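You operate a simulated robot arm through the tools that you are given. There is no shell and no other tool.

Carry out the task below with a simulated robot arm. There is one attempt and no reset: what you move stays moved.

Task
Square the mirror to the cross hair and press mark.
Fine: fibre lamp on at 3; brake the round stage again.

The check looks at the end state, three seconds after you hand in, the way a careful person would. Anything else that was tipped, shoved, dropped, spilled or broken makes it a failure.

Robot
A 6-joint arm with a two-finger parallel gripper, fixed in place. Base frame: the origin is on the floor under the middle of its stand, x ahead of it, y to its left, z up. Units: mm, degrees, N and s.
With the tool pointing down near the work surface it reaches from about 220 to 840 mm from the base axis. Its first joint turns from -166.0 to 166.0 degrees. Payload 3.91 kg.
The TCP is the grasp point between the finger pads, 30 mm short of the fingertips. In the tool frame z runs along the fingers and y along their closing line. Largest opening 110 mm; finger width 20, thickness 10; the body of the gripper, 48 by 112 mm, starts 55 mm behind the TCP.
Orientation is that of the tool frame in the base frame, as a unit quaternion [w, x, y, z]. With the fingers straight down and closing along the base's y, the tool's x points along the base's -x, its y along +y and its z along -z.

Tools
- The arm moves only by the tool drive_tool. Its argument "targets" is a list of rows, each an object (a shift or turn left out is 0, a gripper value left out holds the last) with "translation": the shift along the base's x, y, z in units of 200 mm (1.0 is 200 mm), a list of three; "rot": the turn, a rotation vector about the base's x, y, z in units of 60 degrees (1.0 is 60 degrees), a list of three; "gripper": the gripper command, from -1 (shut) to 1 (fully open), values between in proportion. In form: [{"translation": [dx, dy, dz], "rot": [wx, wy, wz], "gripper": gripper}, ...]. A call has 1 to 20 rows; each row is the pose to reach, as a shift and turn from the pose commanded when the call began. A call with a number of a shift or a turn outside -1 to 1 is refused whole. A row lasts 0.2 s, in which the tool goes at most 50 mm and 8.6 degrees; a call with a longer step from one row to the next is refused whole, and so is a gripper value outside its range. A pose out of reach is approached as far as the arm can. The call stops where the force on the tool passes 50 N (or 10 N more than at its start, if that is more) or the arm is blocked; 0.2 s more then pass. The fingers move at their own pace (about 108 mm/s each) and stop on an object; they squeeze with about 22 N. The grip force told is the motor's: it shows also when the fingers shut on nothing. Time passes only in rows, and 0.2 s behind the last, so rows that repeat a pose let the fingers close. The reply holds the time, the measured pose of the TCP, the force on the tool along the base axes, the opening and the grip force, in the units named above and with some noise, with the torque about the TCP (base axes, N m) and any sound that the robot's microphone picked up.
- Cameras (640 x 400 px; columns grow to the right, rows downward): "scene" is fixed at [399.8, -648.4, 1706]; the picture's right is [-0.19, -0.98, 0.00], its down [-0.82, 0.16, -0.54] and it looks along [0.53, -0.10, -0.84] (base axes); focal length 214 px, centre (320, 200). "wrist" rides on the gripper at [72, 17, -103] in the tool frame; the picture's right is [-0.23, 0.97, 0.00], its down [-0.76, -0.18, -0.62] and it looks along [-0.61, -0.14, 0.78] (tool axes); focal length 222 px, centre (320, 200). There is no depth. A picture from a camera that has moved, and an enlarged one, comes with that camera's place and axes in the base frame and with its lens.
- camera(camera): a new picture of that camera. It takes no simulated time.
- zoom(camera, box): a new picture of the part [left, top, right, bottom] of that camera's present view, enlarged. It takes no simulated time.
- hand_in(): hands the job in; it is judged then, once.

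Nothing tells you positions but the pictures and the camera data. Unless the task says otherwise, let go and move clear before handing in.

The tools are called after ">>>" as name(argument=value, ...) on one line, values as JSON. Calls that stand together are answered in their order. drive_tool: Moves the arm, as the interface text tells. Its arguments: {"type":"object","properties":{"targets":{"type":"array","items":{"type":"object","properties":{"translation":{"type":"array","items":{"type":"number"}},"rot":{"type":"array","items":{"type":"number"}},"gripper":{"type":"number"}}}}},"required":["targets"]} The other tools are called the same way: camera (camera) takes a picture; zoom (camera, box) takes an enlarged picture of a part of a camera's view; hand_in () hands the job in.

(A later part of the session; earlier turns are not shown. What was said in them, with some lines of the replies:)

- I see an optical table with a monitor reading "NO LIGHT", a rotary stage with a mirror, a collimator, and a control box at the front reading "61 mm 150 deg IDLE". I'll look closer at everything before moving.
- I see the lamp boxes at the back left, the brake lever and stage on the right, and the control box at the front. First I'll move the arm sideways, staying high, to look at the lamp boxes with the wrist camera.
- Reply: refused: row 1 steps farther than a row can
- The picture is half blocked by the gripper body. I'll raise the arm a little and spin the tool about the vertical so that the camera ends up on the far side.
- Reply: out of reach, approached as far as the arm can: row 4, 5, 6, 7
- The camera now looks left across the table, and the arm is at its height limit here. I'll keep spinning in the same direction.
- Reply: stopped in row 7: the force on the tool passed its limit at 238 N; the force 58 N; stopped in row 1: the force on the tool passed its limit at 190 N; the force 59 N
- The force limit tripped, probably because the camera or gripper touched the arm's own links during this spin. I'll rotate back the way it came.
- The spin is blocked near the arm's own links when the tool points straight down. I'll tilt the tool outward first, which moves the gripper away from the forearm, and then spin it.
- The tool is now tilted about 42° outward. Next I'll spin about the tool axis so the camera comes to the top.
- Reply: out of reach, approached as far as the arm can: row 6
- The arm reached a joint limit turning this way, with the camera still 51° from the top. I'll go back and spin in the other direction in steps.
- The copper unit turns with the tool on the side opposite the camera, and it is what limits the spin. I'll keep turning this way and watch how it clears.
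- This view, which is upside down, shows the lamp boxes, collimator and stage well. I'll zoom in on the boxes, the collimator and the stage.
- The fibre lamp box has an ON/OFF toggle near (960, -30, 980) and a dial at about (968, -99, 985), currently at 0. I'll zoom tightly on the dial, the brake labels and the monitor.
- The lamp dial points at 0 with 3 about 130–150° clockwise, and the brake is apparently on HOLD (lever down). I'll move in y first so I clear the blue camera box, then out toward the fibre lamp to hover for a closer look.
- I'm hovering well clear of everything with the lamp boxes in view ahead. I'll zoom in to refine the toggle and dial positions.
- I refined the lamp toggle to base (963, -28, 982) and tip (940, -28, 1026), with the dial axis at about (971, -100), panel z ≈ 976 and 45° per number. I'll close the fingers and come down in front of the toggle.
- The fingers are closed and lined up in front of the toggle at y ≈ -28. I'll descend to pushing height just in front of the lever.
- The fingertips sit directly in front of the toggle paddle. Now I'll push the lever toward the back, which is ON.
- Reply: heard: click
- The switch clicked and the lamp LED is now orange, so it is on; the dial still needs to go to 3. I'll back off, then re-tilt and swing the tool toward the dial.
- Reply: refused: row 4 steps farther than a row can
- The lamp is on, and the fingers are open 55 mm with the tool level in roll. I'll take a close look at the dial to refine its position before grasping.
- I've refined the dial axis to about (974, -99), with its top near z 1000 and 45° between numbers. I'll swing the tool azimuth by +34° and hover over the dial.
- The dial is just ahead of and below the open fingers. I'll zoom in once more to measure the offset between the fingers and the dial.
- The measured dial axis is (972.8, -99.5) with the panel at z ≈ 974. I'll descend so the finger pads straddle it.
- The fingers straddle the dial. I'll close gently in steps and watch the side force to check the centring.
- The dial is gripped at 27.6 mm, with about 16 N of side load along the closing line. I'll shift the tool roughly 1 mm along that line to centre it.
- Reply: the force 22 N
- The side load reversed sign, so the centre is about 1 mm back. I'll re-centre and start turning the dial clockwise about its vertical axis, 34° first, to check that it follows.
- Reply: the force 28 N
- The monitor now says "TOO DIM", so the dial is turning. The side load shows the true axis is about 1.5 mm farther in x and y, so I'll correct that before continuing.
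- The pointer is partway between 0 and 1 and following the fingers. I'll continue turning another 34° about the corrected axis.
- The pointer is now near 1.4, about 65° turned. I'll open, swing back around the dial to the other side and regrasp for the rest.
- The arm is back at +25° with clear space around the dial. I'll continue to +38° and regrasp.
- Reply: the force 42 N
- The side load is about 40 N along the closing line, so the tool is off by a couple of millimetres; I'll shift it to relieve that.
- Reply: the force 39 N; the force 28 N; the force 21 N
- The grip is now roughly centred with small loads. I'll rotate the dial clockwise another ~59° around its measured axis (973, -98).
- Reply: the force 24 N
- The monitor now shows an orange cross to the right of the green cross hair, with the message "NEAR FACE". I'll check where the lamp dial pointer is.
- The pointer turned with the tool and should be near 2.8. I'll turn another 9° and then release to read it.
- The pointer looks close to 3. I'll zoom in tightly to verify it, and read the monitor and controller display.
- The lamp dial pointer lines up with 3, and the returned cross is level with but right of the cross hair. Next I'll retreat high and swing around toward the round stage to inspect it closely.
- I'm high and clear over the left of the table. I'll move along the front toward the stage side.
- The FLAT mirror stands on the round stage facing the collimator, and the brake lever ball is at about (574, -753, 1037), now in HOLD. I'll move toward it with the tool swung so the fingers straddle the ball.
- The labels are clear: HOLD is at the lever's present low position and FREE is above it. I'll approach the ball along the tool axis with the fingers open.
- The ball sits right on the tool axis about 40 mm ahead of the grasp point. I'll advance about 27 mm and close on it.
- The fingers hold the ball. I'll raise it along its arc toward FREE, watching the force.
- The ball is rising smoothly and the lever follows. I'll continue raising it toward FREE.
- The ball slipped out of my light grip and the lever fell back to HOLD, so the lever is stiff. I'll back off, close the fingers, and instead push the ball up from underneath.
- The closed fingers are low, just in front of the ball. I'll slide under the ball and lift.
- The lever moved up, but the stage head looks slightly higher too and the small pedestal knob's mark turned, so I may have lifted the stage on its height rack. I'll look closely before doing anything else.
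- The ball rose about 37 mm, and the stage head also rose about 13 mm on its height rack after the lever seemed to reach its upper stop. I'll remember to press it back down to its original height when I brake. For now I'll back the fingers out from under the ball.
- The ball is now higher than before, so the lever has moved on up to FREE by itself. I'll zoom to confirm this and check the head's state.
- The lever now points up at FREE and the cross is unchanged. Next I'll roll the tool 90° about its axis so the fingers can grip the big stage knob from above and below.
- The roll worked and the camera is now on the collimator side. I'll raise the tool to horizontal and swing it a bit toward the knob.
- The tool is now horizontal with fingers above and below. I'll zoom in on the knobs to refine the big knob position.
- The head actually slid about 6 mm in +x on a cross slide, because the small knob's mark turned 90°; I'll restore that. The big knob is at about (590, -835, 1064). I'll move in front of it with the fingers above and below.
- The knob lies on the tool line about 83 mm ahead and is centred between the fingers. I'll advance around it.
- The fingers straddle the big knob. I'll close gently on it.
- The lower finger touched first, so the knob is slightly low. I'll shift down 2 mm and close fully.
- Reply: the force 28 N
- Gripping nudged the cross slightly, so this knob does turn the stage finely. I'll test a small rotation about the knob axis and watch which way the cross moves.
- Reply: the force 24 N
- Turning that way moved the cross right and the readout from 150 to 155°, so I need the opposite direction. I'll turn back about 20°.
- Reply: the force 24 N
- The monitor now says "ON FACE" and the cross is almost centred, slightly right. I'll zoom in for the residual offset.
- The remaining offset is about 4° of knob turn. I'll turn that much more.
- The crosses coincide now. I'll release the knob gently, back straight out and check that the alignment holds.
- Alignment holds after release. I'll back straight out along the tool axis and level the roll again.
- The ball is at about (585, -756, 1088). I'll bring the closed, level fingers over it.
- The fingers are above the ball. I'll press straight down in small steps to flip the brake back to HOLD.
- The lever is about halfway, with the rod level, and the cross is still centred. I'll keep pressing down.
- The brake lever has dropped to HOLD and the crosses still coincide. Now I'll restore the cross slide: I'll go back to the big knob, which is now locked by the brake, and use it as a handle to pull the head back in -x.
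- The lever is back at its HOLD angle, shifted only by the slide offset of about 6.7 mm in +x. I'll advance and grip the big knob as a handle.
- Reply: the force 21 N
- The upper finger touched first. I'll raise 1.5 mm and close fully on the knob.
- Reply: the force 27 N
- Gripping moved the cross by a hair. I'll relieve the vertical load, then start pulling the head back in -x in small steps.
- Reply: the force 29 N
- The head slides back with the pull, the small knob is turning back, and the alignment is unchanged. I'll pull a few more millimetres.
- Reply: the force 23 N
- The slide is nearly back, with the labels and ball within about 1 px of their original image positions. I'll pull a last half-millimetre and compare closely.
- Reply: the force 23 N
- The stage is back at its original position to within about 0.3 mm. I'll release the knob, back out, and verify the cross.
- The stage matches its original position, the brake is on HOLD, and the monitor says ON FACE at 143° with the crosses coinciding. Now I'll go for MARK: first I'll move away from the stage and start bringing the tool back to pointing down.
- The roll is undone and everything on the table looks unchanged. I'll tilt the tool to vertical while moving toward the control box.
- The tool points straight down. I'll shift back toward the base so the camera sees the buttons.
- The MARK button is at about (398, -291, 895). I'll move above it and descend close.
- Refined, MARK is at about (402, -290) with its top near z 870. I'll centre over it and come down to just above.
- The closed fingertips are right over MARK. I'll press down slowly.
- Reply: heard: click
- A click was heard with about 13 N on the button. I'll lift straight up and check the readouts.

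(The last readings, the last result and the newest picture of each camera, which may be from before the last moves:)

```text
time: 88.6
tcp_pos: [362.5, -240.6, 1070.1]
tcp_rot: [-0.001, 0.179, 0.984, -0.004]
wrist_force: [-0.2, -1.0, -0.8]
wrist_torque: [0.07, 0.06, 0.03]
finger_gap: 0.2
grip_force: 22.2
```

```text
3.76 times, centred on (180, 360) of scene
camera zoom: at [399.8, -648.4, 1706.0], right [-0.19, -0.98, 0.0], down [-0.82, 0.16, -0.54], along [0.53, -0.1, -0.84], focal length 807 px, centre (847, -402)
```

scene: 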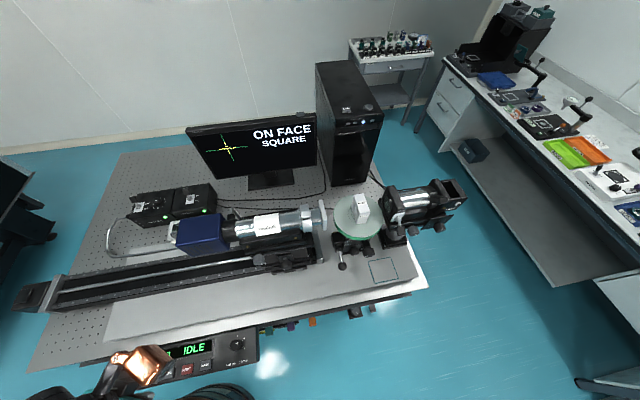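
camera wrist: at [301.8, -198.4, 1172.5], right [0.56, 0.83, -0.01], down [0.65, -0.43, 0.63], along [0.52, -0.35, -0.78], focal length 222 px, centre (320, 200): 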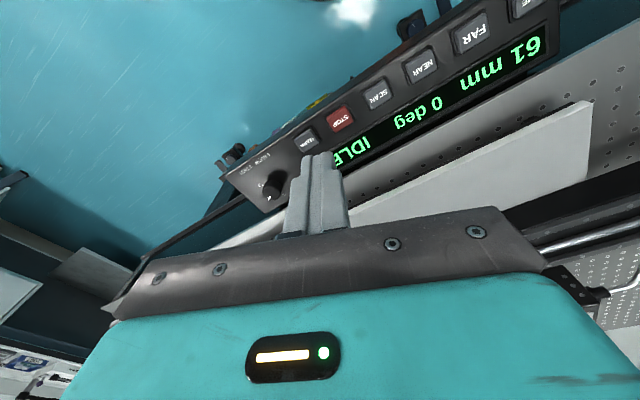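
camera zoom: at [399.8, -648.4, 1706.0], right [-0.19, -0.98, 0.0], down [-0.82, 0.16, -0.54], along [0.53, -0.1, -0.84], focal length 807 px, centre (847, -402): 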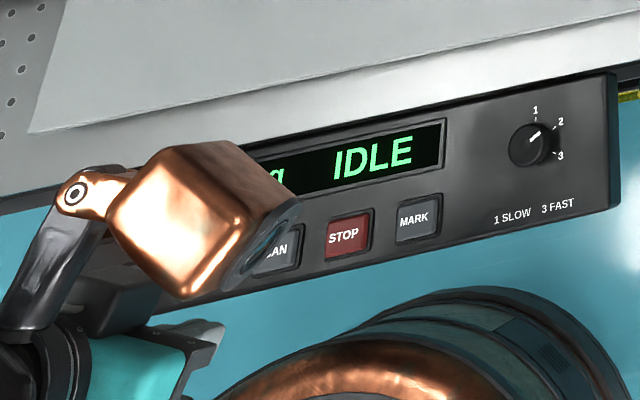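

The monitor now says "ON FACE / SQUARE" and the angle is zeroed, so the mark was taken. I'll lift clear and do a last check of the lamp, brake and stage.

>>> drive_tool(targets=[{"translation": [0, 0.1, 0.2], "gripper": 0}, {"translation": [0, 0.2, 0.4]}, {"translation": [0, 0.3, 0.55]}, {"translation": [0, 0.4, 0.6]}])

>>> zoom(camera="scene", box=[130, 180, 190, 220])

>>> zoom(camera="scene", box=[330, 225, 374, 275])

>>> camera(camera="scene")

>>> zoom(camera="scene", box=[200, 132, 260, 170])

>>> zoom(camera="scene", box=[95, 320, 265, 400])

```text
time: 89.6
tcp_pos: [362.9, -160.5, 1188.5]
tcp_rot: [0.0, 0.18, 0.984, -0.005]
wrist_force: [1.2, 1.0, 0.1]
wrist_torque: [-0.01, 0.03, 0.0]
finger_gap: 54.7
grip_force: 0.1
```

```text
10.00 times, centred on (160, 200) of scene
camera zoom: at [399.8, -648.4, 1706.0], right [-0.19, -0.98, 0.0], down [-0.82, 0.16, -0.54], along [0.53, -0.1, -0.84], focal length 2145 px, centre (1920, 200)
```

zoom: 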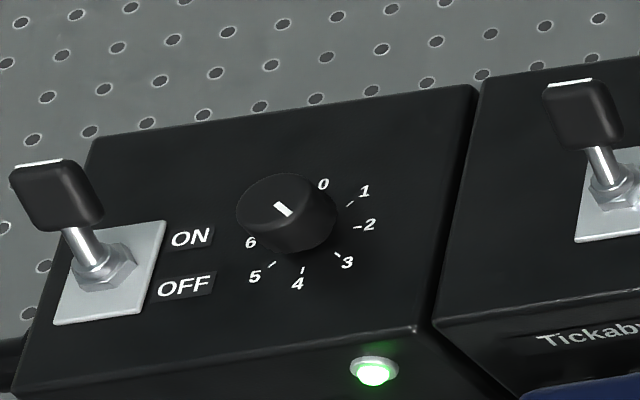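

```text
8.00 times, centred on (352, 250) of scene
camera zoom: at [399.8, -648.4, 1706.0], right [-0.19, -0.98, 0.0], down [-0.82, 0.16, -0.54], along [0.53, -0.1, -0.84], focal length 1716 px, centre (64, -200)
```

zoom: 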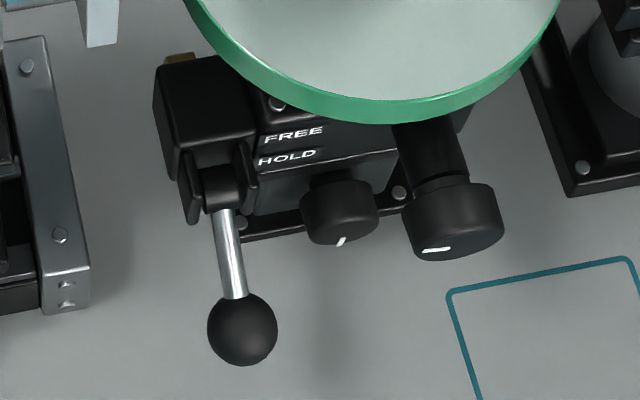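

```text
taken
```

scene: 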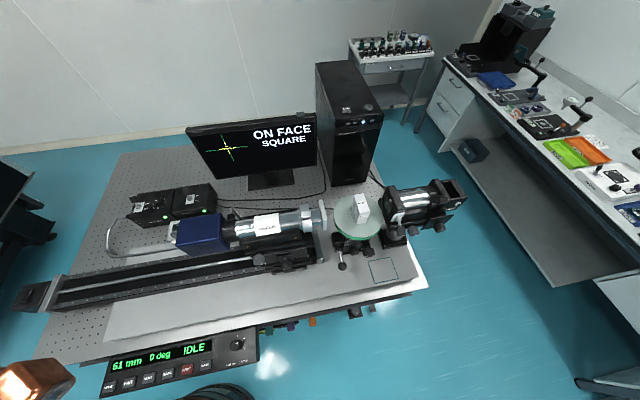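

```text
10.53 times, centred on (230, 151) of scene
camera zoom: at [399.8, -648.4, 1706.0], right [-0.19, -0.98, 0.0], down [-0.82, 0.16, -0.54], along [0.53, -0.1, -0.84], focal length 2258 px, centre (1267, 716)
```

zoom: 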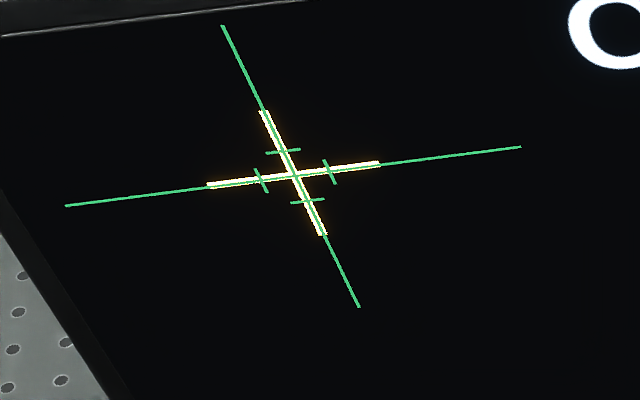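

```text
3.76 times, centred on (180, 360) of scene
camera zoom: at [399.8, -648.4, 1706.0], right [-0.19, -0.98, 0.0], down [-0.82, 0.16, -0.54], along [0.53, -0.1, -0.84], focal length 807 px, centre (847, -402)
```

zoom: 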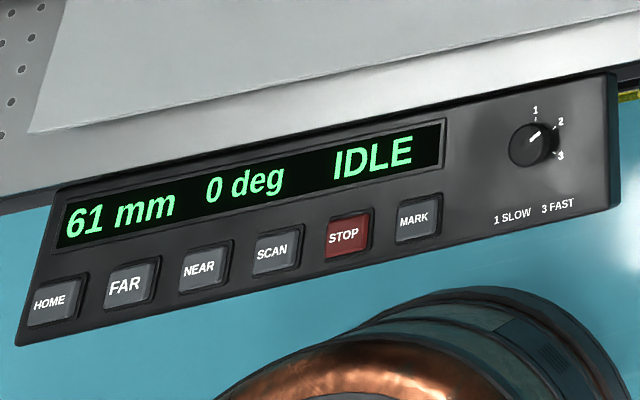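

The lamp is on at 3 with its LED green, and the brake lever is down at HOLD. The returned cross sits on the cross hair, the monitor reads "ON FACE / SQUARE" and the angle is zeroed by MARK. The stage slide I nudged while freeing the brake is back in place, and the arm is clear, so I'm handing in.

>>> hand_in()

```text
The job is handed in.
```

The mirror is squared to the cross hair and MARK is pressed. The monitor reads "ON FACE / SQUARE" and the controller angle has zeroed.

- **Fibre lamp:** switched on and set to 3; its LED is green.
- **Round stage:** I freed the brake, turned the mirror from 150° to 143°, and put the lever back on HOLD. The returned cross still sat on the cross hair after braking and after MARK.
- **Stage slide:** while freeing the brake I pushed the stage head about 7 mm along its cross slide. I pulled it back to within about 0.3 mm of where it was, judging from the camera pictures. The small knob on the pedestal turned with it and its mark is still tilted a little from where it started.
- **Early collision:** before I reached the lamp, the force limit tripped twice while I was spinning the tool, most likely against the arm's own links. It happened well above the table and nothing on it looks disturbed.

The arm is raised clear of the table with the gripper empty.
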